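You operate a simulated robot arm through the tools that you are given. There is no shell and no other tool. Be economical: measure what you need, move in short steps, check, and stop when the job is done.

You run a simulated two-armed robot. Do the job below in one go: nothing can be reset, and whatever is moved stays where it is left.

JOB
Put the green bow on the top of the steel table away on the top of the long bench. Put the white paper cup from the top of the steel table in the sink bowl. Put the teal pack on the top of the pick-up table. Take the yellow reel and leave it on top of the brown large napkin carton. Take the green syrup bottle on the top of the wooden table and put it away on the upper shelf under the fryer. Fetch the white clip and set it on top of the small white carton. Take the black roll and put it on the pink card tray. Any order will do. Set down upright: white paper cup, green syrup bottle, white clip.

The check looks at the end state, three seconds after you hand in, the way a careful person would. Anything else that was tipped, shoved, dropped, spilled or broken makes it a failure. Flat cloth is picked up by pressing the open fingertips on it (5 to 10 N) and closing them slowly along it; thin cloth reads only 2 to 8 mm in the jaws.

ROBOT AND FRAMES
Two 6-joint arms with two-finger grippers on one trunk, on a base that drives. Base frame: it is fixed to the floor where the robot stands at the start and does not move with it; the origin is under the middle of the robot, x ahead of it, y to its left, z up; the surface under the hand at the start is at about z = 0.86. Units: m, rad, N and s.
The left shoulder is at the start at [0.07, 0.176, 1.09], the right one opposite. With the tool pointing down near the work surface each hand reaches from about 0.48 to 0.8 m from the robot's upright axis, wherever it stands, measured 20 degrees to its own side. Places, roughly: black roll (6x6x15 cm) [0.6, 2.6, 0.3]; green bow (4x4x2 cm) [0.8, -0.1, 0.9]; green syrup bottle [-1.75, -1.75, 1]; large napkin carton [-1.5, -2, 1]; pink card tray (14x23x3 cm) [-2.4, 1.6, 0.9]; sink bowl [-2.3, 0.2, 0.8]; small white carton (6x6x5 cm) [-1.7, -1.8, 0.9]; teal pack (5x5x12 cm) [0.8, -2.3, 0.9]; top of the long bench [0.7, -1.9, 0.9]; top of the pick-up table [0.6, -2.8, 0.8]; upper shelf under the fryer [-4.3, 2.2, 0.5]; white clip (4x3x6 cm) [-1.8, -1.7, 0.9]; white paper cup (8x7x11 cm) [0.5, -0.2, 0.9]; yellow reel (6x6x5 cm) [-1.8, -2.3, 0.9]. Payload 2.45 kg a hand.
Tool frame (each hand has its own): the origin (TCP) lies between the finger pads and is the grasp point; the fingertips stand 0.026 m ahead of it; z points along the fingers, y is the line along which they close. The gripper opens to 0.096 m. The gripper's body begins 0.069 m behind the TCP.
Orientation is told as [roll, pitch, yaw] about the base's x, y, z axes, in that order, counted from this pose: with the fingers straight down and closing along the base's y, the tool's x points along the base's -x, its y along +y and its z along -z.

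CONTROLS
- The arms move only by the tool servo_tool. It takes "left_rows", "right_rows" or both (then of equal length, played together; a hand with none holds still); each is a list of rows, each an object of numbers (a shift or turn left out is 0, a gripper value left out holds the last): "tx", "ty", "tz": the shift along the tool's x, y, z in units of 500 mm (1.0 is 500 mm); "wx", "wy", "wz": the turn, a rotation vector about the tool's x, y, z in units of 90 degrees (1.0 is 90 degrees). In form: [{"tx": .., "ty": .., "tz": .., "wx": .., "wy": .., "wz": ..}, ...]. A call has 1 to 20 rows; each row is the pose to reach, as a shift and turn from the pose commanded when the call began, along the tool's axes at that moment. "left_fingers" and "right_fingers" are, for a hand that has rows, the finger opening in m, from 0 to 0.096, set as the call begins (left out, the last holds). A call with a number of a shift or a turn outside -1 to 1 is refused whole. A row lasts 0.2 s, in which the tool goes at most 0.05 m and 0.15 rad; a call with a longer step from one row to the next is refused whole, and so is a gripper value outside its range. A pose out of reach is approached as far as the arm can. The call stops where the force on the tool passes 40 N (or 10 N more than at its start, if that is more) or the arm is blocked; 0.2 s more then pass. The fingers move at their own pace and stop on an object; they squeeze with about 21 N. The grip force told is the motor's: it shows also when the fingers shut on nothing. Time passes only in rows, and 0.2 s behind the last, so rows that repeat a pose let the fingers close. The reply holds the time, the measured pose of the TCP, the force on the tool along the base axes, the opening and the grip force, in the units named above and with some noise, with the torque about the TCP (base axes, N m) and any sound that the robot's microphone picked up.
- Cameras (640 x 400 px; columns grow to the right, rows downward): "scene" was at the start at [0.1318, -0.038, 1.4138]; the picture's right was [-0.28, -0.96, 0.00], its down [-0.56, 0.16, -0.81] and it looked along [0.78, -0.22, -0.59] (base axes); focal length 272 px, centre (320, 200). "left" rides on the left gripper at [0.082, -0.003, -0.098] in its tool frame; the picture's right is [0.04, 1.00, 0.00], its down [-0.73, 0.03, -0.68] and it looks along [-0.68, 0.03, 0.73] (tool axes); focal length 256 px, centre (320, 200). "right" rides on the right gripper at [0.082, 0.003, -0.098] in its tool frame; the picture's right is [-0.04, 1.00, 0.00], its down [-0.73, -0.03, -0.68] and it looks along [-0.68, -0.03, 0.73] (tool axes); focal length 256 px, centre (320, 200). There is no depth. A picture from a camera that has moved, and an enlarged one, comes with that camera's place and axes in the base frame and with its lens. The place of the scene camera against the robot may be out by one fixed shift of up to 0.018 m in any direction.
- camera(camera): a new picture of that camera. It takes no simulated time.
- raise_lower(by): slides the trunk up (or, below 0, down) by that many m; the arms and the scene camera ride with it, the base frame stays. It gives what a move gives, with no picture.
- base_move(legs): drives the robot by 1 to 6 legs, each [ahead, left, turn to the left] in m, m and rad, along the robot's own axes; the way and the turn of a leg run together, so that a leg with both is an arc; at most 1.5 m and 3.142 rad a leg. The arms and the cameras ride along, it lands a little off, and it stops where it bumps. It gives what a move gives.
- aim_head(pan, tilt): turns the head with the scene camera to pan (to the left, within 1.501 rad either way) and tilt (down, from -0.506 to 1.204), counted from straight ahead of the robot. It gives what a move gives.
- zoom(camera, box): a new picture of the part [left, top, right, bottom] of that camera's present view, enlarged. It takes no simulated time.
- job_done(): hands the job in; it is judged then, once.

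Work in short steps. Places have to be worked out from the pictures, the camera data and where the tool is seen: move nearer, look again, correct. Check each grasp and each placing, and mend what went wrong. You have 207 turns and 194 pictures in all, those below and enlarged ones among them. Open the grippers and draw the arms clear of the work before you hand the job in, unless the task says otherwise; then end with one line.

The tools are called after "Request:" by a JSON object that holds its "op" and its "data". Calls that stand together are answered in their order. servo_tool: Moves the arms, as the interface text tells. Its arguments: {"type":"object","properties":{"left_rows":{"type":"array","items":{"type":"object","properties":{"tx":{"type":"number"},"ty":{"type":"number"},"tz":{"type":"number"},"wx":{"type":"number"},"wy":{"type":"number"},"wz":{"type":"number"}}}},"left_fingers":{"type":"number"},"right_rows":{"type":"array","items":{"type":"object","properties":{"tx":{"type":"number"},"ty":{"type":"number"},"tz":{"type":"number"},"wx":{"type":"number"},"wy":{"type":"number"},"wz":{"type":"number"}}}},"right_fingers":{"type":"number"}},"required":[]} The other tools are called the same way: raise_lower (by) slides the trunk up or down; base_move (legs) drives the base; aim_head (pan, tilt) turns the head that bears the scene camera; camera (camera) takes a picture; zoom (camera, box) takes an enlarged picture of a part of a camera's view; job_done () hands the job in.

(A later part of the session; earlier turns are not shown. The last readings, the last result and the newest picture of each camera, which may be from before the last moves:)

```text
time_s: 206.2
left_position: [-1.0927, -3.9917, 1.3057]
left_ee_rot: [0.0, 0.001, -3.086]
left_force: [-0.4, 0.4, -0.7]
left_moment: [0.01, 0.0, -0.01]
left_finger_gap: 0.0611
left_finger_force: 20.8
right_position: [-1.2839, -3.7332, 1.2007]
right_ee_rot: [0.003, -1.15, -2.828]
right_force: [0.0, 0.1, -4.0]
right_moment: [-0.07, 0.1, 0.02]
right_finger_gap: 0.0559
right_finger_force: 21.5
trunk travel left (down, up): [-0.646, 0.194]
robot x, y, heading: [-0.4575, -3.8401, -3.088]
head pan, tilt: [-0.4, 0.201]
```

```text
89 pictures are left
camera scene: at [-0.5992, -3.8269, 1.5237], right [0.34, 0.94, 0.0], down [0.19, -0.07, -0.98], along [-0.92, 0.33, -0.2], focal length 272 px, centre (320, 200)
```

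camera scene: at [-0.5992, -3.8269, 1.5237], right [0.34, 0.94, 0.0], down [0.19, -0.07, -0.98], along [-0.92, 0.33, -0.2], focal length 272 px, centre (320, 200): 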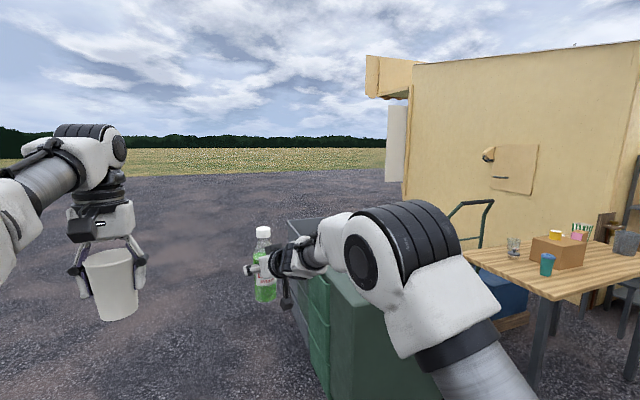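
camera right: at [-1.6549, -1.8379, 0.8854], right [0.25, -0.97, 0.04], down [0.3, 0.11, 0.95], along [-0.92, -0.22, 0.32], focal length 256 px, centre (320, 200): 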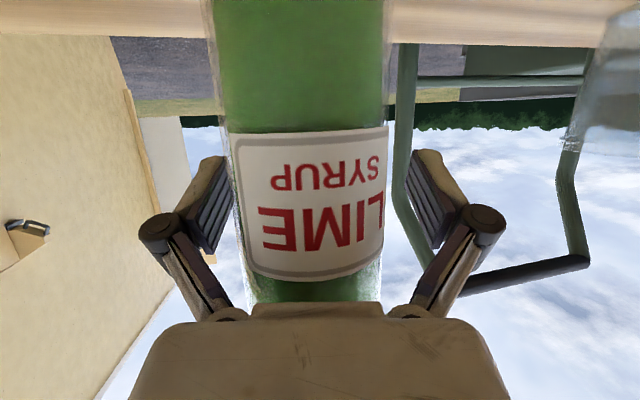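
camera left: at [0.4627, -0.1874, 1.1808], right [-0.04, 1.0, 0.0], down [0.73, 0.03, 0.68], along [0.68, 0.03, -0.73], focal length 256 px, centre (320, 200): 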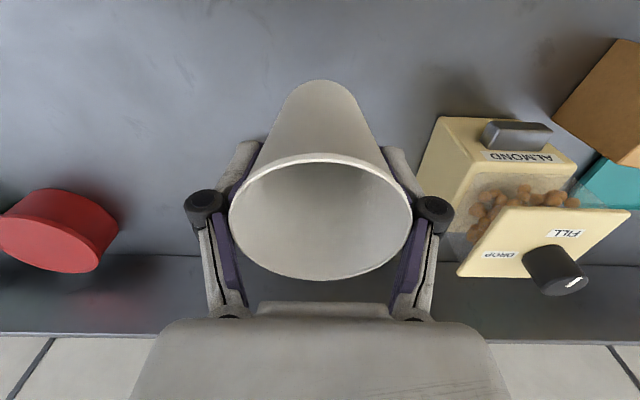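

The cart's south face is y≈-3.4. I sidestep left and drive west.

Request:
{"op": "base_move", "data": {"legs": [[0.2, 0.25, -0.05], [1.5, 0, 0], [1.5, 0, 0], [1.0, 0, 0]]}}

Request:
{"op": "aim_head", "data": {"pan": -1.1, "tilt": 0.2}}

Request:
{"op": "camera", "data": {"camera": "scene"}}

```text
time_s: 227.1
left_position: [-5.2941, -4.1182, 1.3044]
left_ee_rot: [0.0, 0.001, 3.125]
left_force: [-0.8, 0.7, -0.3]
left_moment: [0.02, 0.0, 0.01]
left_finger_gap: 0.0611
left_finger_force: 21.0
right_position: [-5.4664, -3.8467, 1.2004]
right_ee_rot: [0.004, -1.15, -2.899]
right_force: [-0.2, 0.3, -4.4]
right_moment: [-0.01, 0.1, 0.01]
right_finger_gap: 0.0558
right_finger_force: 20.9
trunk travel left (down, up): [-0.646, 0.194]
robot x, y, heading: [-4.6467, -4.0163, 3.122]
head pan, tilt: [-0.4, 0.201]
```

```text
time_s: 228.2
left_position: [-5.2948, -4.1194, 1.3073]
left_ee_rot: [0.0, 0.0, 3.122]
left_force: [-0.8, 0.4, -0.4]
left_moment: [0.01, 0.01, 0.01]
left_finger_gap: 0.0608
left_finger_force: 21.1
right_position: [-5.4679, -3.8478, 1.199]
right_ee_rot: [0.003, -1.15, -2.899]
right_force: [0.2, 0.5, -4.5]
right_moment: [0.02, 0.09, 0.01]
right_finger_gap: 0.0557
right_finger_force: 21.4
trunk travel left (down, up): [-0.646, 0.194]
robot x, y, heading: [-4.6522, -4.0176, 3.123]
head pan, tilt: [-1.1, 0.201]
```

```text
88 pictures are left
camera scene: at [-4.7458, -3.9443, 1.5238], right [0.9, 0.44, 0.0], down [0.09, -0.18, -0.98], along [-0.43, 0.88, -0.2], focal length 272 px, centre (320, 200)
```

scene: 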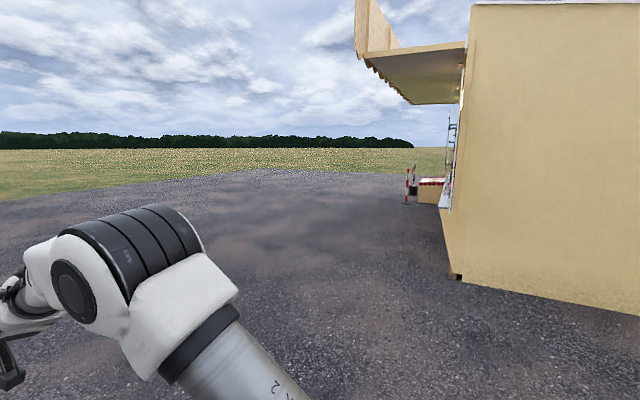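

SW corner at about [-4.58,-0.67]; a serving hatch is on the west face. I go along the west side.

Request:
{"op": "base_move", "data": {"legs": [[1.3, 0, 0], [0, 0, -1.55], [1.5, 0, 0], [1.5, 0, 0]]}}

Request:
{"op": "aim_head", "data": {"pan": -0.6, "tilt": 0.2}}

Request:
{"op": "camera", "data": {"camera": "scene"}}

```text
time_s: 253.0
left_position: [-6.1867, -0.292, 1.3062]
left_ee_rot: [0.0, 0.001, 1.594]
left_force: [-0.2, 0.0, -0.5]
left_moment: [0.01, -0.01, 0.01]
left_finger_gap: 0.0609
left_finger_force: 21.0
right_position: [-5.9217, -0.1088, 1.2005]
right_ee_rot: [0.004, -1.149, 1.851]
right_force: [-0.4, 0.2, -5.1]
right_moment: [0.07, 0.03, 0.01]
right_finger_gap: 0.0556
right_finger_force: 21.0
trunk travel left (down, up): [-0.646, 0.194]
robot x, y, heading: [-6.0606, -0.9303, 1.591]
head pan, tilt: [-1.1, 0.201]
```

```text
time_s: 253.9
left_position: [-6.1862, -0.2916, 1.3058]
left_ee_rot: [-0.001, 0.001, 1.593]
left_force: [0.2, 0.5, -0.2]
left_moment: [0.05, -0.01, 0.0]
left_finger_gap: 0.0609
left_finger_force: 21.0
right_position: [-5.9217, -0.1099, 1.2]
right_ee_rot: [0.005, -1.15, 1.851]
right_force: [0.3, 0.9, -4.1]
right_moment: [0.07, 0.0, -0.01]
right_finger_gap: 0.0559
right_finger_force: 21.0
trunk travel left (down, up): [-0.646, 0.194]
robot x, y, heading: [-6.0573, -0.9318, 1.594]
head pan, tilt: [-0.6, 0.201]
```

```text
87 pictures are left
camera scene: at [-6.011, -0.8166, 1.5237], right [0.84, -0.55, 0.0], down [-0.11, -0.17, -0.98], along [0.54, 0.82, -0.2], focal length 272 px, centre (320, 200)
```

scene: 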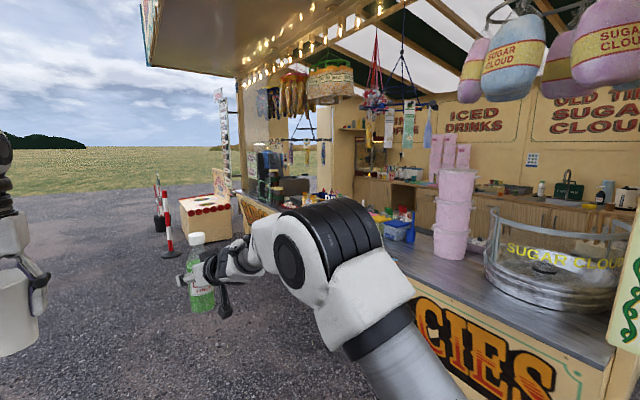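

This is a stall with a west counter; a doorway shows in the north wall. Barriers stand near [-5.8,3.4], so I drive north on a lane further west.

Request:
{"op": "base_move", "data": {"legs": [[1.4, 0.35, 0], [1.4, 0.35, 0], [1.4, 0, 0]]}}

Request:
{"op": "aim_head", "data": {"pan": -0.7, "tilt": 0.2}}

Request:
{"op": "camera", "data": {"camera": "scene"}}

```text
time_s: 274.5
left_position: [-7.0406, 3.8863, 1.3053]
left_ee_rot: [0.0, -0.002, 1.595]
left_force: [0.2, -0.8, 0.1]
left_moment: [0.0, -0.03, -0.02]
left_finger_gap: 0.061
left_finger_force: 20.8
right_position: [-6.7764, 4.0698, 1.1987]
right_ee_rot: [0.002, -1.149, 1.851]
right_force: [0.7, 0.3, -4.4]
right_moment: [0.07, 0.05, -0.01]
right_finger_gap: 0.056
right_finger_force: 20.7
trunk travel left (down, up): [-0.646, 0.194]
robot x, y, heading: [-6.9114, 3.2438, 1.595]
head pan, tilt: [-0.6, 0.201]
```

```text
time_s: 275.2
left_position: [-7.0409, 3.8862, 1.3068]
left_ee_rot: [0.0, 0.001, 1.592]
left_force: [0.4, -0.9, -0.4]
left_moment: [-0.03, -0.03, -0.01]
left_finger_gap: 0.0613
left_finger_force: 21.1
right_position: [-6.7768, 4.0688, 1.2004]
right_ee_rot: [0.004, -1.148, 1.851]
right_force: [-0.8, 0.2, -4.1]
right_moment: [0.11, 0.01, 0.02]
right_finger_gap: 0.0558
right_finger_force: 20.8
trunk travel left (down, up): [-0.646, 0.194]
robot x, y, heading: [-6.9108, 3.2451, 1.593]
head pan, tilt: [-0.7, 0.201]
```

```text
86 pictures are left
camera scene: at [-6.8577, 3.3565, 1.5237], right [0.78, -0.63, 0.0], down [-0.12, -0.16, -0.98], along [0.61, 0.76, -0.2], focal length 272 px, centre (320, 200)
```

scene: 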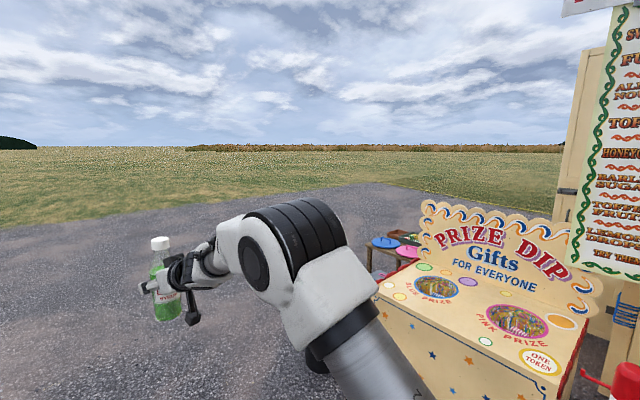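

The Prize Dip stand is on the right. I go on north past it and look at the north face.

Request:
{"op": "base_move", "data": {"legs": [[1.4, 0, 0], [1.0, 0, 0]]}}

Request:
{"op": "aim_head", "data": {"pan": -1.4, "tilt": 0.25}}

Request:
{"op": "camera", "data": {"camera": "scene"}}

```text
time_s: 286.8
left_position: [-7.1365, 6.2528, 1.3071]
left_ee_rot: [0.0, 0.0, 1.621]
left_force: [-0.3, -0.5, 0.3]
left_moment: [-0.02, 0.0, 0.03]
left_finger_gap: 0.0609
left_finger_force: 21.0
right_position: [-6.8769, 6.4439, 1.2003]
right_ee_rot: [0.001, -1.15, 1.877]
right_force: [0.6, 0.6, -4.3]
right_moment: [0.09, 0.06, -0.03]
right_finger_gap: 0.0558
right_finger_force: 21.0
trunk travel left (down, up): [-0.646, 0.194]
robot x, y, heading: [-6.9879, 5.618, 1.625]
head pan, tilt: [-0.7, 0.201]
```

```text
time_s: 287.9
left_position: [-7.1363, 6.2538, 1.3061]
left_ee_rot: [-0.001, -0.001, 1.619]
left_force: [0.1, -0.2, 0.1]
left_moment: [-0.01, 0.0, -0.03]
left_finger_gap: 0.061
left_finger_force: 20.8
right_position: [-6.8762, 6.4433, 1.1998]
right_ee_rot: [0.005, -1.15, 1.877]
right_force: [0.3, -0.1, -4.1]
right_moment: [0.06, 0.02, -0.01]
right_finger_gap: 0.0555
right_finger_force: 21.6
trunk travel left (down, up): [-0.646, 0.194]
robot x, y, heading: [-6.9927, 5.6205, 1.617]
head pan, tilt: [-1.4, 0.25]
```

```text
85 pictures are left
camera scene: at [-6.9052, 5.6756, 1.5192], right [0.22, -0.98, 0.0], down [-0.24, -0.05, -0.97], along [0.95, 0.21, -0.25], focal length 272 px, centre (320, 200)
```

scene: 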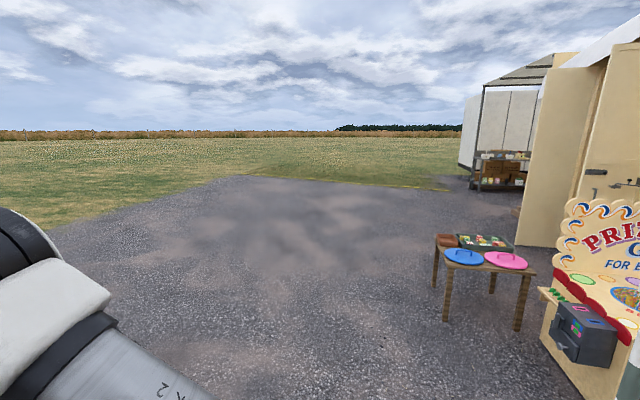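

A door panel stands open on the north side, around [-3,3.8]. I turn east and drive along y≈5.9.

Request:
{"op": "base_move", "data": {"legs": [[0.2, 0, -1.61], [1.5, 0.1, 0], [1.5, 0, 0], [0.7, 0, 0]]}}

Request:
{"op": "aim_head", "data": {"pan": -1.4, "tilt": 0.3}}

Request:
{"op": "camera", "data": {"camera": "scene"}}

```text
refused: leg 2 is longer than a leg can be; nothing moved
```

```text
time_s: 288.5
left_position: [-7.1368, 6.2542, 1.3054]
left_ee_rot: [0.0, 0.0, 1.62]
left_force: [-1.1, -0.3, -0.4]
left_moment: [0.03, 0.02, 0.0]
left_finger_gap: 0.0611
left_finger_force: 21.2
right_position: [-6.8766, 6.4443, 1.1997]
right_ee_rot: [0.002, -1.151, 1.877]
right_force: [-0.5, 0.3, -4.7]
right_moment: [0.1, 0.0, 0.0]
right_finger_gap: 0.0558
right_finger_force: 21.4
trunk travel left (down, up): [-0.646, 0.194]
robot x, y, heading: [-6.989, 5.6182, 1.625]
head pan, tilt: [-1.4, 0.3]
```

```text
84 pictures are left
camera scene: at [-6.9052, 5.6756, 1.5145], right [0.22, -0.98, 0.0], down [-0.29, -0.07, -0.96], along [0.93, 0.21, -0.3], focal length 272 px, centre (320, 200)
```

scene: 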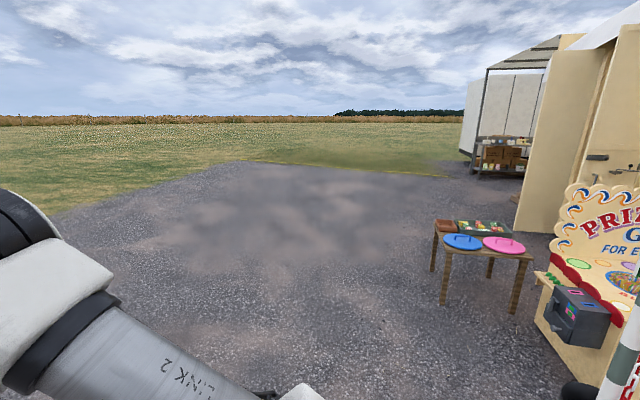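

Resending with legal legs.

Request:
{"op": "base_move", "data": {"legs": [[0.2, 0, -1.61], [1.4, 0.1, 0], [1.45, 0, 0], [0.75, 0, 0]]}}

Request:
{"op": "camera", "data": {"camera": "scene"}}

```text
time_s: 309.8
left_position: [-2.6631, 6.1203, 1.3063]
left_ee_rot: [0.0, 0.0, 0.05]
left_force: [0.6, 0.0, 0.7]
left_moment: [0.0, 0.01, 0.02]
left_finger_gap: 0.0611
left_finger_force: 21.1
right_position: [-2.4737, 5.8608, 1.1993]
right_ee_rot: [0.004, -1.15, 0.308]
right_force: [-0.3, 0.3, -4.9]
right_moment: [0.04, -0.08, -0.02]
right_finger_gap: 0.0557
right_finger_force: 21.0
trunk travel left (down, up): [-0.646, 0.194]
robot x, y, heading: [-3.3009, 5.9753, 0.051]
head pan, tilt: [-1.4, 0.3]
cut short: leg 1
```

```text
83 pictures are left
camera scene: at [-3.2305, 5.872, 1.5145], right [-0.98, -0.22, 0.0], down [-0.07, 0.29, -0.96], along [0.21, -0.93, -0.3], focal length 272 px, centre (320, 200)
```

scene: 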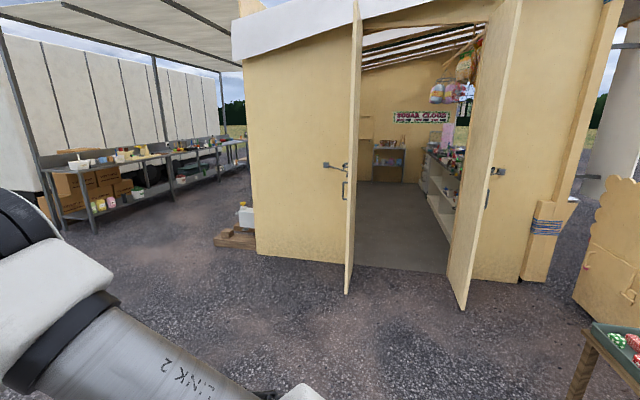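

The double door is open: frame x from ≈-3.05 to -3.96, doors swung out to y≈3.8. Before entering I check my own width by looking down at my sides.

Request:
{"op": "aim_head", "data": {"pan": -1.4, "tilt": 1.2}}

Request:
{"op": "camera", "data": {"camera": "scene"}}

Request:
{"op": "aim_head", "data": {"pan": 1.4, "tilt": 1.2}}

Request:
{"op": "camera", "data": {"camera": "scene"}}

```text
time_s: 310.9
left_position: [-2.6622, 6.1191, 1.305]
left_ee_rot: [0.0, -0.001, 0.05]
left_force: [0.2, -0.1, 0.5]
left_moment: [0.0, 0.01, -0.04]
left_finger_gap: 0.0609
left_finger_force: 21.2
right_position: [-2.4724, 5.8598, 1.1997]
right_ee_rot: [0.005, -1.147, 0.309]
right_force: [-0.4, -0.1, -4.4]
right_moment: [0.02, -0.09, 0.01]
right_finger_gap: 0.0562
right_finger_force: 21.3
trunk travel left (down, up): [-0.646, 0.194]
robot x, y, heading: [-3.3031, 5.9722, 0.047]
head pan, tilt: [-1.4, 1.201]
```

```text
82 pictures are left
camera scene: at [-3.2382, 5.9085, 1.4424], right [-0.98, -0.22, 0.0], down [-0.2, 0.91, -0.36], along [0.08, -0.35, -0.93], focal length 272 px, centre (320, 200)
```

scene: 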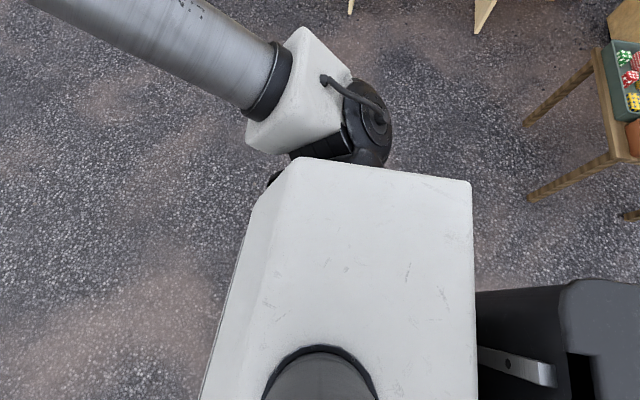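

```text
time_s: 313.4
left_position: [-2.6627, 6.1205, 1.3057]
left_ee_rot: [0.0, 0.001, 0.049]
left_force: [0.3, 0.3, 0.7]
left_moment: [-0.01, -0.02, 0.03]
left_finger_gap: 0.0613
left_finger_force: 20.7
right_position: [-2.4727, 5.8607, 1.1998]
right_ee_rot: [0.002, -1.148, 0.307]
right_force: [0.4, -0.3, -5.1]
right_moment: [0.05, -0.1, 0.0]
right_finger_gap: 0.0557
right_finger_force: 20.7
trunk travel left (down, up): [-0.646, 0.194]
robot x, y, heading: [-3.2974, 5.9735, 0.045]
head pan, tilt: [1.4, 1.201]
```

```text
81 pictures are left
camera scene: at [-3.2436, 6.0187, 1.4424], right [0.99, -0.12, 0.0], down [-0.11, -0.93, -0.36], along [0.04, 0.36, -0.93], focal length 272 px, centre (320, 200)
```

scene: 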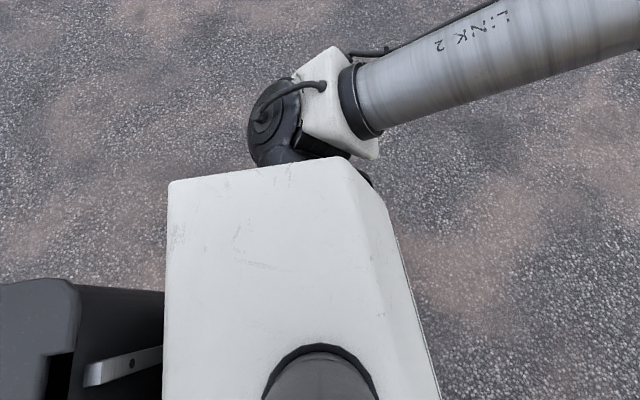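

My half-width is ~0.4 m, door ~0.9 m, so I must centre well. I turn south, align with x≈-3.5 and look at the doorway straight on.

Request:
{"op": "base_move", "data": {"legs": [[0, 0, -1.61], [0.5, -0.2, 0]]}}

Request:
{"op": "aim_head", "data": {"pan": 0, "tilt": 0.45}}

Request:
{"op": "camera", "data": {"camera": "scene"}}

```text
time_s: 320.6
left_position: [-3.4378, 4.8233, 1.3072]
left_ee_rot: [-0.001, 0.001, -1.616]
left_force: [-1.2, 0.7, 0.6]
left_moment: [0.01, 0.02, -0.01]
left_finger_gap: 0.0611
left_finger_force: 21.3
right_position: [-3.7148, 4.6586, 1.2001]
right_ee_rot: [0.005, -1.151, -1.356]
right_force: [-0.3, 0.0, -4.4]
right_moment: [-0.07, 0.02, 0.01]
right_finger_gap: 0.0563
right_finger_force: 21.1
trunk travel left (down, up): [-0.646, 0.194]
robot x, y, heading: [-3.5248, 5.4713, -1.612]
head pan, tilt: [1.4, 1.201]
```

```text
time_s: 322.1
left_position: [-3.4381, 4.8233, 1.3058]
left_ee_rot: [0.0, 0.0, -1.615]
left_force: [0.0, -0.3, 0.0]
left_moment: [0.03, 0.01, 0.03]
left_finger_gap: 0.061
left_finger_force: 20.7
right_position: [-3.7141, 4.6594, 1.2006]
right_ee_rot: [0.002, -1.15, -1.355]
right_force: [-0.2, -0.1, -4.4]
right_moment: [-0.07, -0.06, 0.02]
right_finger_gap: 0.0559
right_finger_force: 20.8
trunk travel left (down, up): [-0.646, 0.194]
robot x, y, heading: [-3.5242, 5.4684, -1.615]
head pan, tilt: [0.0, 0.45]
```

```text
80 pictures are left
camera scene: at [-3.5324, 5.3136, 1.5005], right [-1.0, 0.04, 0.0], down [0.02, 0.44, -0.9], along [-0.04, -0.9, -0.44], focal length 272 px, centre (320, 200)
```

scene: 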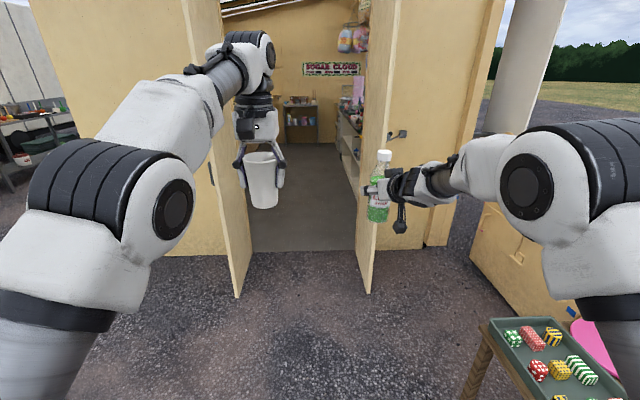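

Gap is x −3.00…−3.96 (centre −3.48). I correct heading and lateral offset in a short leg, then verify.

Request:
{"op": "base_move", "data": {"legs": [[0.3, 0.05, 0.044]]}}

Request:
{"op": "camera", "data": {"camera": "scene"}}

```text
time_s: 324.2
left_position: [-3.3636, 4.5234, 1.3068]
left_ee_rot: [0.001, 0.0, -1.566]
left_force: [-0.3, -0.5, -0.2]
left_moment: [0.02, -0.02, 0.02]
left_finger_gap: 0.0608
left_finger_force: 21.0
right_position: [-3.6298, 4.3458, 1.2005]
right_ee_rot: [0.005, -1.15, -1.307]
right_force: [-0.1, 1.5, -4.6]
right_moment: [-0.08, -0.04, -0.01]
right_finger_gap: 0.056
right_finger_force: 21.1
trunk travel left (down, up): [-0.646, 0.194]
robot x, y, heading: [-3.4802, 5.1655, -1.567]
head pan, tilt: [0.0, 0.45]
```

```text
79 pictures are left
camera scene: at [-3.482, 5.0084, 1.5007], right [-1.0, 0.0, 0.0], down [0.0, 0.44, -0.9], along [0.0, -0.9, -0.44], focal length 272 px, centre (320, 200)
```

scene: 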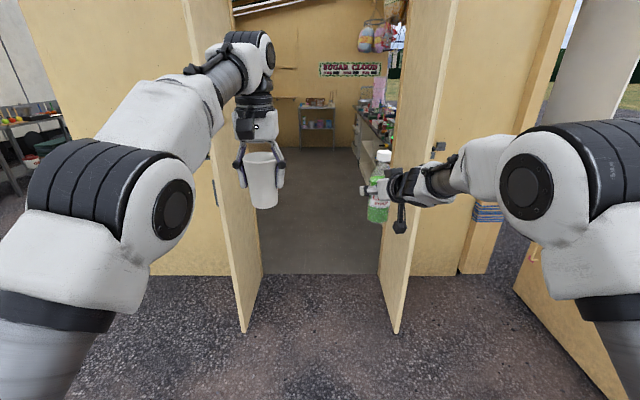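

Centred exactly. I drive forward 1 m and recheck.

Request:
{"op": "base_move", "data": {"legs": [[0.9, 0.0, -0.004]]}}

Request:
{"op": "camera", "data": {"camera": "scene"}}

```text
time_s: 329.0
left_position: [-3.3857, 3.6185, 1.3076]
left_ee_rot: [-0.001, -0.001, -1.59]
left_force: [0.3, -0.3, 0.3]
left_moment: [0.01, 0.0, 0.01]
left_finger_gap: 0.0609
left_finger_force: 20.9
right_position: [-3.6555, 3.4488, 1.1998]
right_ee_rot: [0.003, -1.15, -1.332]
right_force: [0.0, 0.0, -5.0]
right_moment: [-0.1, -0.03, -0.05]
right_finger_gap: 0.0558
right_finger_force: 20.9
trunk travel left (down, up): [-0.646, 0.194]
robot x, y, heading: [-3.4857, 4.2633, -1.588]
head pan, tilt: [0.0, 0.45]
```

```text
78 pictures are left
camera scene: at [-3.4922, 4.1072, 1.5006], right [-1.0, 0.02, 0.0], down [0.01, 0.44, -0.9], along [-0.02, -0.9, -0.44], focal length 272 px, centre (320, 200)
```

scene: 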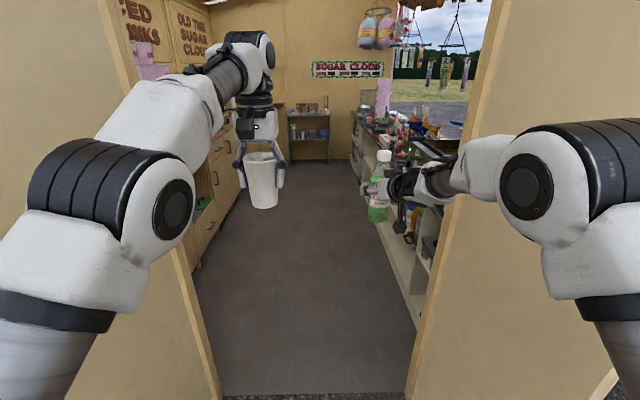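

Still centred within 1 cm. I continue through in short corrected legs.

Request:
{"op": "base_move", "data": {"legs": [[0.45, 0.005, 0.02]]}}

Request:
{"op": "base_move", "data": {"legs": [[0.45, 0.0, 0.0]]}}

Request:
{"op": "camera", "data": {"camera": "scene"}}

```text
time_s: 331.7
left_position: [-3.3666, 3.1708, 1.3076]
left_ee_rot: [0.0, -0.001, -1.566]
left_force: [-0.5, 0.1, 0.0]
left_moment: [0.0, -0.02, 0.03]
left_finger_gap: 0.0611
left_finger_force: 21.0
right_position: [-3.6343, 2.9929, 1.1997]
right_ee_rot: [0.004, -1.15, -1.306]
right_force: [0.2, -0.2, -5.5]
right_moment: [-0.04, -0.03, 0.03]
right_finger_gap: 0.0559
right_finger_force: 21.3
trunk travel left (down, up): [-0.646, 0.194]
robot x, y, heading: [-3.4879, 3.8101, -1.56]
head pan, tilt: [0.0, 0.45]
```

```text
time_s: 334.4
left_position: [-3.3696, 2.7341, 1.3071]
left_ee_rot: [-0.001, -0.002, -1.57]
left_force: [-0.3, 0.4, -0.7]
left_moment: [0.01, 0.0, 0.02]
left_finger_gap: 0.0608
left_finger_force: 20.8
right_position: [-3.638, 2.5561, 1.2013]
right_ee_rot: [0.003, -1.15, -1.309]
right_force: [0.7, 0.7, -4.9]
right_moment: [-0.07, -0.04, -0.01]
right_finger_gap: 0.0559
right_finger_force: 21.0
trunk travel left (down, up): [-0.646, 0.194]
robot x, y, heading: [-3.484, 3.3767, -1.571]
head pan, tilt: [0.0, 0.45]
```

```text
77 pictures are left
camera scene: at [-3.486, 3.2198, 1.5006], right [-1.0, 0.0, 0.0], down [0.0, 0.44, -0.9], along [0.0, -0.9, -0.44], focal length 272 px, centre (320, 200)
```

scene: 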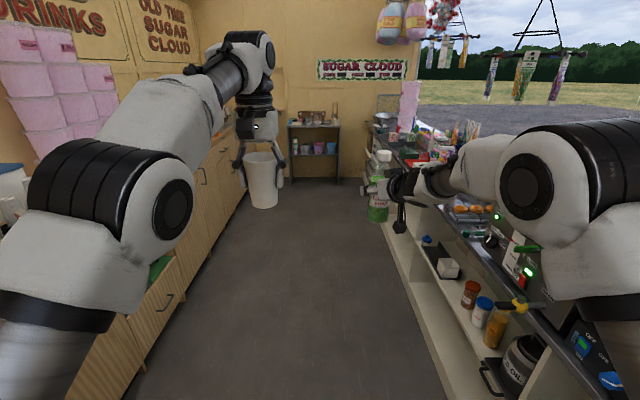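

I'm inside: aisle from x≈-4.1 to −2.55, with an open drawer at ≈[-2.8,2.2] on the left. I drive on south to y≈0.8.

Request:
{"op": "base_move", "data": {"legs": [[1.3, 0, 0], [1.25, 0, 0]]}}

Request:
{"op": "aim_head", "data": {"pan": 0.9, "tilt": 0.4}}

Request:
{"op": "camera", "data": {"camera": "scene"}}

```text
time_s: 346.8
left_position: [-3.334, 0.1918, 1.3063]
left_ee_rot: [0.0, -0.001, -1.563]
left_force: [-0.2, 0.2, -0.7]
left_moment: [0.01, 0.0, 0.02]
left_finger_gap: 0.061
left_finger_force: 20.4
right_position: [-3.6, 0.0126, 1.2005]
right_ee_rot: [0.005, -1.15, -1.305]
right_force: [0.4, -0.3, -4.2]
right_moment: [-0.08, -0.02, -0.04]
right_finger_gap: 0.056
right_finger_force: 21.0
trunk travel left (down, up): [-0.646, 0.194]
robot x, y, heading: [-3.4521, 0.8319, -1.563]
head pan, tilt: [0.0, 0.45]
```

```text
time_s: 348.0
left_position: [-3.3333, 0.1897, 1.3064]
left_ee_rot: [0.0, -0.001, -1.565]
left_force: [0.9, 0.3, -0.5]
left_moment: [0.0, 0.0, -0.01]
left_finger_gap: 0.0611
left_finger_force: 20.9
right_position: [-3.6014, 0.0132, 1.2013]
right_ee_rot: [0.002, -1.149, -1.304]
right_force: [-0.1, 1.3, -4.9]
right_moment: [-0.1, -0.03, 0.0]
right_finger_gap: 0.0561
right_finger_force: 20.8
trunk travel left (down, up): [-0.646, 0.194]
robot x, y, heading: [-3.4517, 0.8331, -1.564]
head pan, tilt: [0.901, 0.4]
```

```text
76 pictures are left
camera scene: at [-3.3817, 0.7111, 1.5052], right [-0.62, -0.79, 0.0], down [-0.31, 0.24, -0.92], along [0.73, -0.57, -0.39], focal length 272 px, centre (320, 200)
```

scene: 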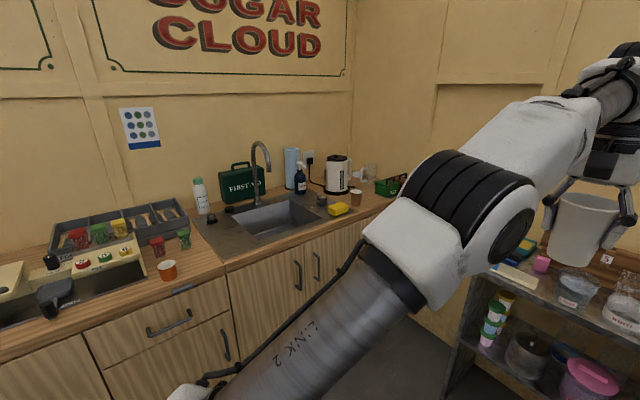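

The sink is at ≈[-2.29,0.13], with a tap behind it. I turn east, shift south, and look at it from the front.

Request:
{"op": "base_move", "data": {"legs": [[0, 0, 1.56], [0.1, -0.7, 0]]}}

Request:
{"op": "aim_head", "data": {"pan": 0.1, "tilt": 0.6}}

Request:
{"op": "camera", "data": {"camera": "scene"}}

```text
time_s: 355.5
left_position: [-2.7171, 0.2637, 1.3072]
left_ee_rot: [0.0, -0.002, -0.003]
left_force: [0.0, -0.1, 0.1]
left_moment: [0.01, 0.01, -0.02]
left_finger_gap: 0.0611
left_finger_force: 20.9
right_position: [-2.5417, -0.0069, 1.1999]
right_ee_rot: [0.003, -1.15, 0.255]
right_force: [0.0, 0.1, -4.4]
right_moment: [0.04, -0.08, 0.0]
right_finger_gap: 0.0558
right_finger_force: 21.4
trunk travel left (down, up): [-0.646, 0.194]
robot x, y, heading: [-3.3593, 0.1556, -0.004]
head pan, tilt: [0.901, 0.4]
```

```text
time_s: 356.6
left_position: [-2.7178, 0.2624, 1.3069]
left_ee_rot: [0.0, -0.003, -0.006]
left_force: [-0.5, -0.5, -0.3]
left_moment: [-0.01, -0.03, 0.0]
left_finger_gap: 0.0613
left_finger_force: 21.2
right_position: [-2.5425, -0.0059, 1.2]
right_ee_rot: [0.004, -1.151, 0.253]
right_force: [0.2, 0.9, -4.1]
right_moment: [-0.01, -0.09, 0.0]
right_finger_gap: 0.0562
right_finger_force: 21.3
trunk travel left (down, up): [-0.646, 0.194]
robot x, y, heading: [-3.3589, 0.1527, -0.003]
head pan, tilt: [0.099, 0.6]
```

```text
75 pictures are left
camera scene: at [-3.2238, 0.147, 1.487], right [0.09, -1.0, 0.0], down [-0.56, -0.05, -0.82], along [0.82, 0.08, -0.57], focal length 272 px, centre (320, 200)
```

scene: 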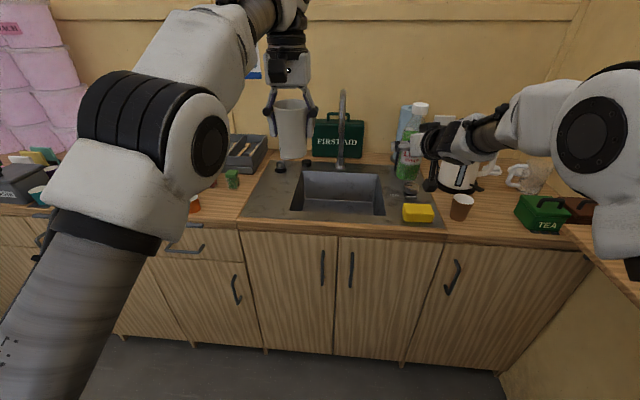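

Sink bowl: x −2.44…−2.15, y −0.01…0.33, floor ≈0.735; tap base at y≈0.155. I raise the bottle hand to clear the kettle area, then step up.

Request:
{"op": "servo_tool", "data": {"right_rows": [{"tx": -0.07, "tz": -0.031}, {"tx": -0.14, "tz": -0.062}, {"tx": -0.21, "tz": -0.093}, {"tx": -0.274, "tz": -0.122}, {"tx": -0.274, "tz": -0.122}]}}

Request:
{"op": "base_move", "data": {"legs": [[0.37, -0.06, 0]]}}

Request:
{"op": "camera", "data": {"camera": "left"}}

Request:
{"op": "camera", "data": {"camera": "scene"}}

```text
time_s: 357.9
left_position: [-2.7163, 0.2622, 1.3058]
left_ee_rot: [-0.001, 0.0, -0.006]
left_force: [-0.1, -0.6, -1.2]
left_moment: [-0.01, -0.01, -0.02]
left_finger_gap: 0.0608
left_finger_force: 21.0
right_position: [-2.5427, -0.0082, 1.3491]
right_ee_rot: [0.003, -1.149, 0.254]
right_force: [0.0, 0.5, -4.6]
right_moment: [0.03, -0.08, -0.03]
right_finger_gap: 0.0563
right_finger_force: 21.0
trunk travel left (down, up): [-0.646, 0.194]
robot x, y, heading: [-3.3618, 0.1521, -0.007]
head pan, tilt: [0.099, 0.6]
```

```text
time_s: 360.2
left_position: [-2.3482, 0.2041, 1.3078]
left_ee_rot: [0.0, 0.0, -0.003]
left_force: [0.1, -0.3, 0.0]
left_moment: [0.0, 0.04, 0.01]
left_finger_gap: 0.0611
left_finger_force: 21.0
right_position: [-2.1713, -0.0671, 1.3489]
right_ee_rot: [0.003, -1.15, 0.258]
right_force: [-0.2, -0.5, -4.2]
right_moment: [0.06, -0.06, 0.01]
right_finger_gap: 0.0558
right_finger_force: 21.1
trunk travel left (down, up): [-0.646, 0.194]
robot x, y, heading: [-2.9911, 0.0934, 0.001]
head pan, tilt: [0.099, 0.6]
```

```text
74 pictures are left
camera left: at [-2.4295, 0.1998, 1.4053], right [-0.04, 1.0, 0.0], down [0.73, 0.03, 0.68], along [0.68, 0.03, -0.73], focal length 256 px, centre (320, 200)
```

left: 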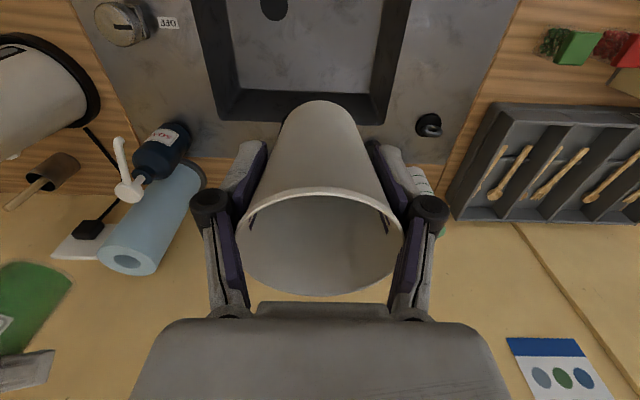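

```text
73 pictures are left
camera scene: at [-2.8538, 0.0852, 1.4871], right [0.1, -1.0, 0.0], down [-0.56, -0.06, -0.82], along [0.82, 0.08, -0.57], focal length 272 px, centre (320, 200)
```

scene: 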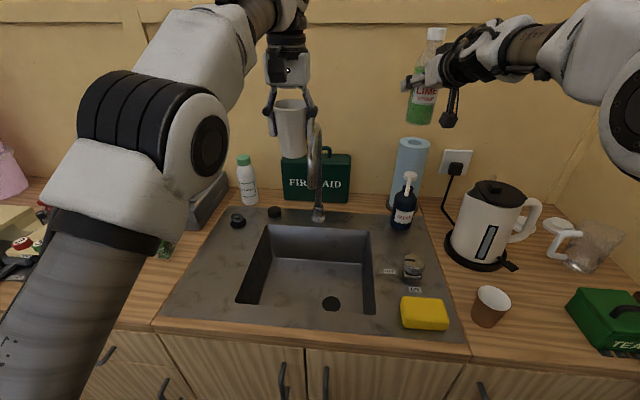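

I'll set the cup at about [-2.325,0.25], left of the tap. I move over it and descend to z≈1.0 first.

Request:
{"op": "servo_tool", "data": {"left_rows": [{"tx": -0.023, "ty": 0.046}, {"tx": -0.046, "ty": 0.092}, {"tx": -0.046, "ty": 0.092, "tz": 0.09}, {"tx": -0.046, "ty": 0.092, "tz": 0.18}, {"tx": -0.046, "ty": 0.092, "tz": 0.27}, {"tx": -0.046, "ty": 0.092, "tz": 0.36}, {"tx": -0.046, "ty": 0.092, "tz": 0.45}, {"tx": -0.046, "ty": 0.092, "tz": 0.54}, {"tx": -0.046, "ty": 0.092, "tz": 0.61}, {"tx": -0.046, "ty": 0.092, "tz": 0.61}]}}

Request:
{"op": "camera", "data": {"camera": "scene"}}

Request:
{"op": "camera", "data": {"camera": "left"}}

```text
time_s: 362.4
left_position: [-2.3228, 0.2438, 1.0025]
left_ee_rot: [0.0, -0.001, -0.001]
left_force: [-0.6, -0.1, 0.1]
left_moment: [-0.01, -0.02, 0.01]
left_finger_gap: 0.0611
left_finger_force: 21.1
left hand out of reach, approached as far as the arm can: row 2
right_position: [-2.1709, -0.0674, 1.3488]
right_ee_rot: [0.003, -1.15, 0.258]
right_force: [-0.8, -1.3, -3.9]
right_moment: [0.03, -0.07, 0.02]
right_finger_gap: 0.0558
right_finger_force: 20.8
trunk travel left (down, up): [-0.646, 0.194]
robot x, y, heading: [-2.992, 0.0901, -0.004]
head pan, tilt: [0.099, 0.6]
```

```text
72 pictures are left
camera scene: at [-2.8536, 0.0851, 1.487], right [0.1, -1.0, 0.0], down [-0.56, -0.06, -0.82], along [0.82, 0.08, -0.57], focal length 272 px, centre (320, 200)
```

scene: 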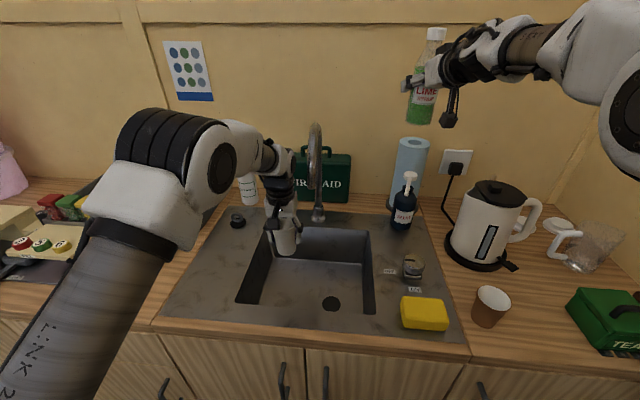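

```text
71 pictures are left
camera left: at [-2.4046, 0.2411, 1.1015], right [-0.04, 1.0, 0.0], down [0.73, 0.03, 0.68], along [0.68, 0.03, -0.73], focal length 256 px, centre (320, 200)
```

left: 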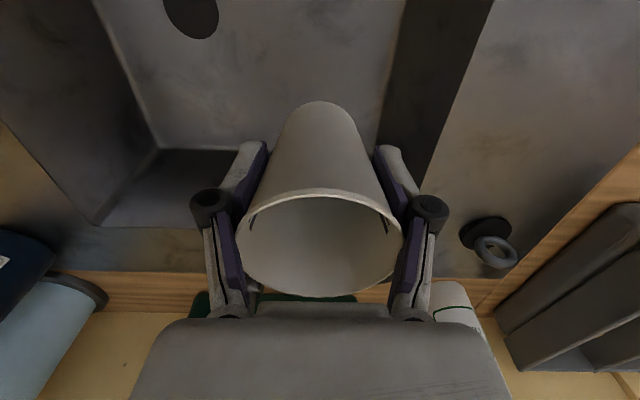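

Clearance is fine on all sides. I lower further to z≈0.85.

Request:
{"op": "servo_tool", "data": {"left_rows": [{"tz": 0.08}, {"tz": 0.16}, {"tz": 0.23}, {"tz": 0.29}, {"tz": 0.29}]}}

Request:
{"op": "camera", "data": {"camera": "left"}}

Request:
{"op": "zoom", "data": {"camera": "scene", "box": [200, 140, 400, 340]}}

```text
time_s: 363.6
left_position: [-2.323, 0.2473, 0.8577]
left_ee_rot: [0.0, -0.001, -0.001]
left_force: [-0.9, 0.1, 0.7]
left_moment: [0.01, 0.0, 0.0]
left_finger_gap: 0.0608
left_finger_force: 20.6
right_position: [-2.1708, -0.0675, 1.3494]
right_ee_rot: [0.002, -1.151, 0.258]
right_force: [-0.6, 0.3, -4.3]
right_moment: [0.02, -0.05, 0.0]
right_finger_gap: 0.0559
right_finger_force: 20.9
trunk travel left (down, up): [-0.646, 0.194]
robot x, y, heading: [-2.9901, 0.0881, -0.002]
head pan, tilt: [0.099, 0.6]
```

```text
70 pictures are left
camera left: at [-2.4054, 0.2444, 0.9557], right [-0.04, 1.0, 0.0], down [0.73, 0.03, 0.68], along [0.68, 0.03, -0.73], focal length 256 px, centre (320, 200)
```

left: 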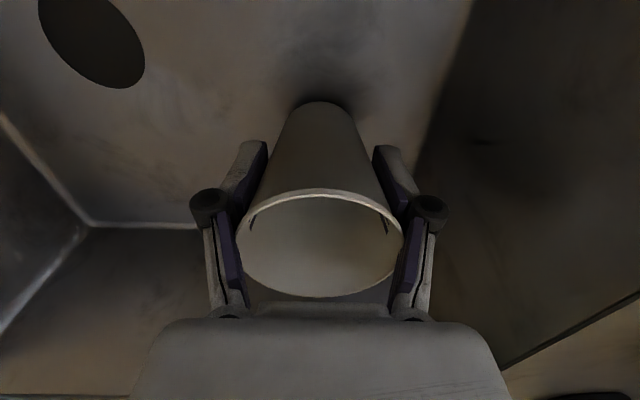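

```text
2.00 times, centred on (300, 240) of scene
camera zoom: at [-2.8535, 0.0849, 1.487], right [0.1, -1.0, 0.0], down [-0.56, -0.05, -0.82], along [0.82, 0.08, -0.57], focal length 545 px, centre (360, 120)
```

zoom: 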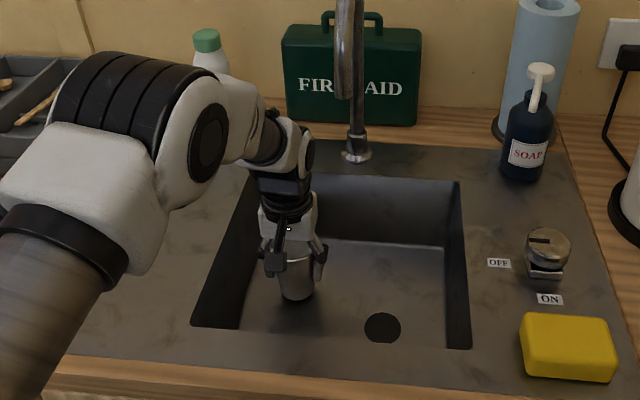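

Cup is close above the bowl floor. I lower in 4–5 mm rows till contact.

Request:
{"op": "servo_tool", "data": {"left_rows": [{"tz": 0.015}, {"tz": 0.03}, {"tz": 0.04}, {"tz": 0.05}, {"tz": 0.06}, {"tz": 0.07}, {"tz": 0.08}, {"tz": 0.09}]}}

```text
time_s: 364.6
left_position: [-2.3202, 0.249, 0.8422]
left_ee_rot: [0.0, -0.014, 0.0]
left_force: [-8.7, 0.4, 23.8]
left_moment: [-0.11, 0.39, 0.02]
left_finger_gap: 0.0625
left_finger_force: 21.1
right_position: [-2.1735, -0.0672, 1.3494]
right_ee_rot: [0.002, -1.151, 0.259]
right_force: [0.1, 0.1, -5.3]
right_moment: [0.0, -0.08, 0.01]
right_finger_gap: 0.056
right_finger_force: 21.3
trunk travel left (down, up): [-0.646, 0.194]
robot x, y, heading: [-2.9864, 0.0898, -0.0]
head pan, tilt: [0.099, 0.6]
stopped in row 4 (left hand): the force on the tool passed its limit at 42 N (the readings are from after the stop); the commanded pose is now the measured one
```

Contact. I ease up 2 mm, open, and lift the hand straight out.

Request:
{"op": "servo_tool", "data": {"left_rows": [{"tz": -0.005, "wy": 0.008}, {"tz": -0.005, "wy": 0.008}]}}

Request:
{"op": "servo_tool", "data": {"left_rows": [{}, {}, {}], "left_fingers": 0.09}}

Request:
{"op": "servo_tool", "data": {"left_rows": [{"tz": -0.05}, {"tz": -0.12}, {"tz": -0.2}, {"tz": -0.28}, {"tz": -0.36}, {"tz": -0.44}, {"tz": -0.52}, {"tz": -0.6}, {"tz": -0.6}]}}

Request:
{"op": "camera", "data": {"camera": "scene"}}

Request:
{"op": "camera", "data": {"camera": "left"}}

```text
time_s: 365.2
left_position: [-2.3201, 0.2485, 0.8419]
left_ee_rot: [0.0, -0.002, -0.001]
left_force: [3.1, 2.7, 15.1]
left_moment: [0.16, -0.53, 0.06]
left_finger_gap: 0.0623
left_finger_force: 21.2
right_position: [-2.1727, -0.0673, 1.3486]
right_ee_rot: [0.005, -1.151, 0.259]
right_force: [-0.1, 0.5, -4.7]
right_moment: [0.0, -0.07, 0.03]
right_finger_gap: 0.0562
right_finger_force: 20.6
trunk travel left (down, up): [-0.646, 0.194]
robot x, y, heading: [-2.9869, 0.0896, 0.004]
head pan, tilt: [0.099, 0.6]
```

```text
time_s: 366.0
left_position: [-2.32, 0.2476, 0.8401]
left_ee_rot: [0.001, 0.004, -0.003]
left_force: [0.3, 0.2, -0.1]
left_moment: [0.0, -0.04, 0.0]
left_finger_gap: 0.09
left_finger_force: 0.0
right_position: [-2.1699, -0.0671, 1.3483]
right_ee_rot: [0.003, -1.149, 0.259]
right_force: [-0.2, -0.3, -4.7]
right_moment: [0.04, -0.09, 0.02]
right_finger_gap: 0.0561
right_finger_force: 21.4
trunk travel left (down, up): [-0.646, 0.194]
robot x, y, heading: [-2.9867, 0.0901, 0.002]
head pan, tilt: [0.099, 0.6]
```

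```text
time_s: 368.0
left_position: [-2.3181, 0.2504, 1.1407]
left_ee_rot: [0.0, 0.003, 0.0]
left_force: [0.1, -1.0, 0.5]
left_moment: [-0.01, 0.02, -0.01]
left_finger_gap: 0.0899
left_finger_force: 0.1
right_position: [-2.1697, -0.0666, 1.3487]
right_ee_rot: [0.003, -1.147, 0.257]
right_force: [-0.4, 0.1, -4.2]
right_moment: [0.02, -0.1, 0.01]
right_finger_gap: 0.056
right_finger_force: 20.9
trunk travel left (down, up): [-0.646, 0.194]
robot x, y, heading: [-2.9905, 0.0909, -0.002]
head pan, tilt: [0.099, 0.6]
```

```text
68 pictures are left
camera scene: at [-2.8522, 0.0852, 1.4869], right [0.1, -1.0, 0.0], down [-0.56, -0.06, -0.82], along [0.82, 0.08, -0.57], focal length 272 px, centre (320, 200)
```

scene: 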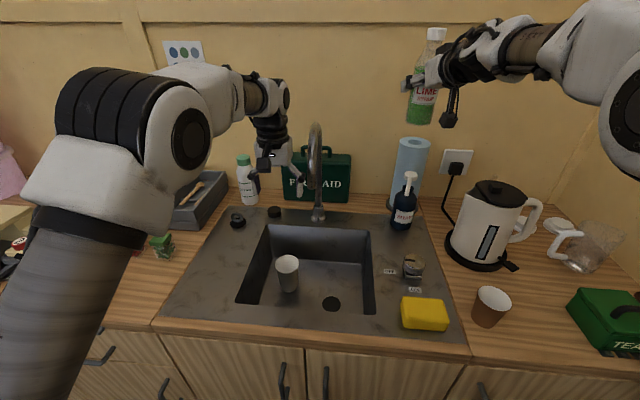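

```text
67 pictures are left
camera left: at [-2.4003, 0.2468, 1.2391], right [-0.04, 1.0, 0.0], down [0.74, 0.03, 0.68], along [0.68, 0.03, -0.74], focal length 256 px, centre (320, 200)
```

left: 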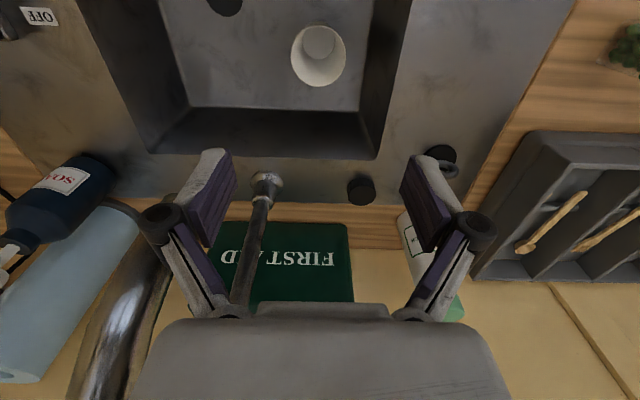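

Cup stands upright in the sink bowl. I back straight out, go north, and turn to face the west counter.

Request:
{"op": "base_move", "data": {"legs": [[-0.42, 0, 0], [0, 0.95, 0], [0, 0, 1.57]]}}

Request:
{"op": "aim_head", "data": {"pan": 0.9, "tilt": 0.5}}

Request:
{"op": "camera", "data": {"camera": "scene"}}

```text
time_s: 378.7
left_position: [-3.5337, 1.6681, 1.1413]
left_ee_rot: [0.0, 0.002, 1.545]
left_force: [-1.1, -0.4, 1.0]
left_moment: [0.02, 0.0, -0.01]
left_finger_gap: 0.0897
left_finger_force: 0.1
right_position: [-3.2126, 1.8097, 1.3482]
right_ee_rot: [0.003, -1.15, 1.805]
right_force: [-0.1, 0.0, -4.7]
right_moment: [0.1, 0.0, 0.01]
right_finger_gap: 0.0559
right_finger_force: 21.2
trunk travel left (down, up): [-0.646, 0.194]
robot x, y, heading: [-3.393, 0.992, 1.542]
head pan, tilt: [0.099, 0.6]
```

```text
time_s: 379.8
left_position: [-3.5322, 1.6682, 1.1418]
left_ee_rot: [-0.001, 0.001, 1.544]
left_force: [0.2, -0.6, 0.1]
left_moment: [-0.03, -0.05, -0.01]
left_finger_gap: 0.0901
left_finger_force: 0.0
right_position: [-3.2131, 1.8102, 1.3481]
right_ee_rot: [0.005, -1.15, 1.804]
right_force: [0.2, -1.0, -4.1]
right_moment: [0.09, -0.01, 0.03]
right_finger_gap: 0.056
right_finger_force: 20.7
trunk travel left (down, up): [-0.646, 0.194]
robot x, y, heading: [-3.3917, 0.9939, 1.545]
head pan, tilt: [0.901, 0.499]
```

```text
66 pictures are left
camera scene: at [-3.4614, 1.0907, 1.4961], right [0.64, 0.77, 0.0], down [0.37, -0.31, -0.88], along [-0.67, 0.56, -0.48], focal length 272 px, centre (320, 200)
```

scene: 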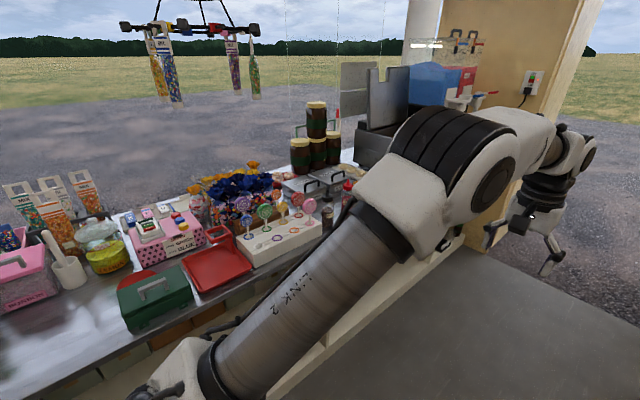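

I go 1 m further north before turning west toward the fryer.

Request:
{"op": "base_move", "data": {"legs": [[1.05, 0.05, 0.02], [0, 0, 1.57]]}}

Request:
{"op": "aim_head", "data": {"pan": 0.0, "tilt": 0.7}}

Request:
{"op": "camera", "data": {"camera": "scene"}}

```text
time_s: 389.0
left_position: [-4.0972, 1.9223, 1.1411]
left_ee_rot: [0.001, 0.0, 3.101]
left_force: [0.4, 0.7, 0.6]
left_moment: [-0.03, 0.02, -0.01]
left_finger_gap: 0.0903
left_finger_force: 0.0
right_position: [-4.2306, 2.2435, 1.3481]
right_ee_rot: [0.003, -1.148, -2.923]
right_force: [-0.6, 0.5, -4.4]
right_moment: [-0.01, 0.09, 0.03]
right_finger_gap: 0.0559
right_finger_force: 21.4
trunk travel left (down, up): [-0.646, 0.194]
robot x, y, heading: [-3.4207, 2.0539, 3.1]
head pan, tilt: [0.901, 0.499]
```

```text
time_s: 390.2
left_position: [-4.0966, 1.9209, 1.1407]
left_ee_rot: [-0.001, 0.002, 3.101]
left_force: [-0.3, 0.0, 0.7]
left_moment: [0.01, 0.02, 0.02]
left_finger_gap: 0.0899
left_finger_force: 0.1
right_position: [-4.2316, 2.2437, 1.3496]
right_ee_rot: [0.003, -1.148, -2.923]
right_force: [0.6, 0.5, -4.3]
right_moment: [-0.05, 0.12, 0.04]
right_finger_gap: 0.0562
right_finger_force: 20.4
trunk travel left (down, up): [-0.646, 0.194]
robot x, y, heading: [-3.4239, 2.0547, 3.103]
head pan, tilt: [0.0, 0.7]
```

```text
65 pictures are left
camera scene: at [-3.559, 2.0461, 1.4783], right [0.04, 1.0, 0.0], down [0.64, -0.03, -0.76], along [-0.76, 0.03, -0.64], focal length 272 px, centre (320, 200)
```

scene: 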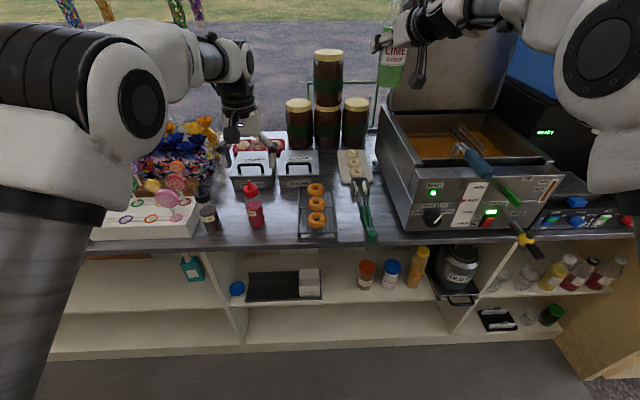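

I see shelves under the counter; zooming on the bays under the fryer.

Request:
{"op": "zoom", "data": {"camera": "scene", "box": [210, 200, 610, 370]}}

```text
1.60 times, centred on (410, 285) of scene
camera zoom: at [-3.559, 2.0461, 1.4783], right [0.04, 1.0, 0.0], down [0.64, -0.03, -0.76], along [-0.76, 0.03, -0.64], focal length 436 px, centre (176, 64)
```

zoom: 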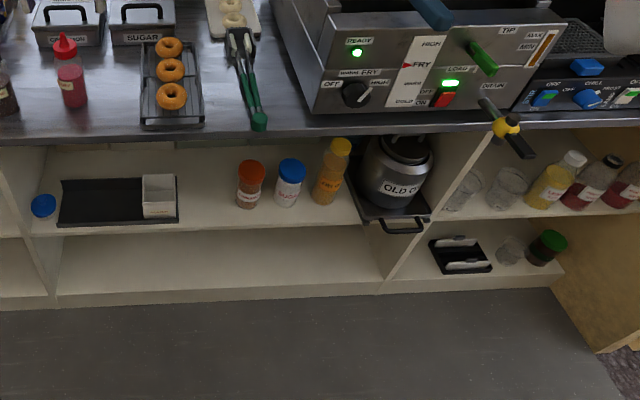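

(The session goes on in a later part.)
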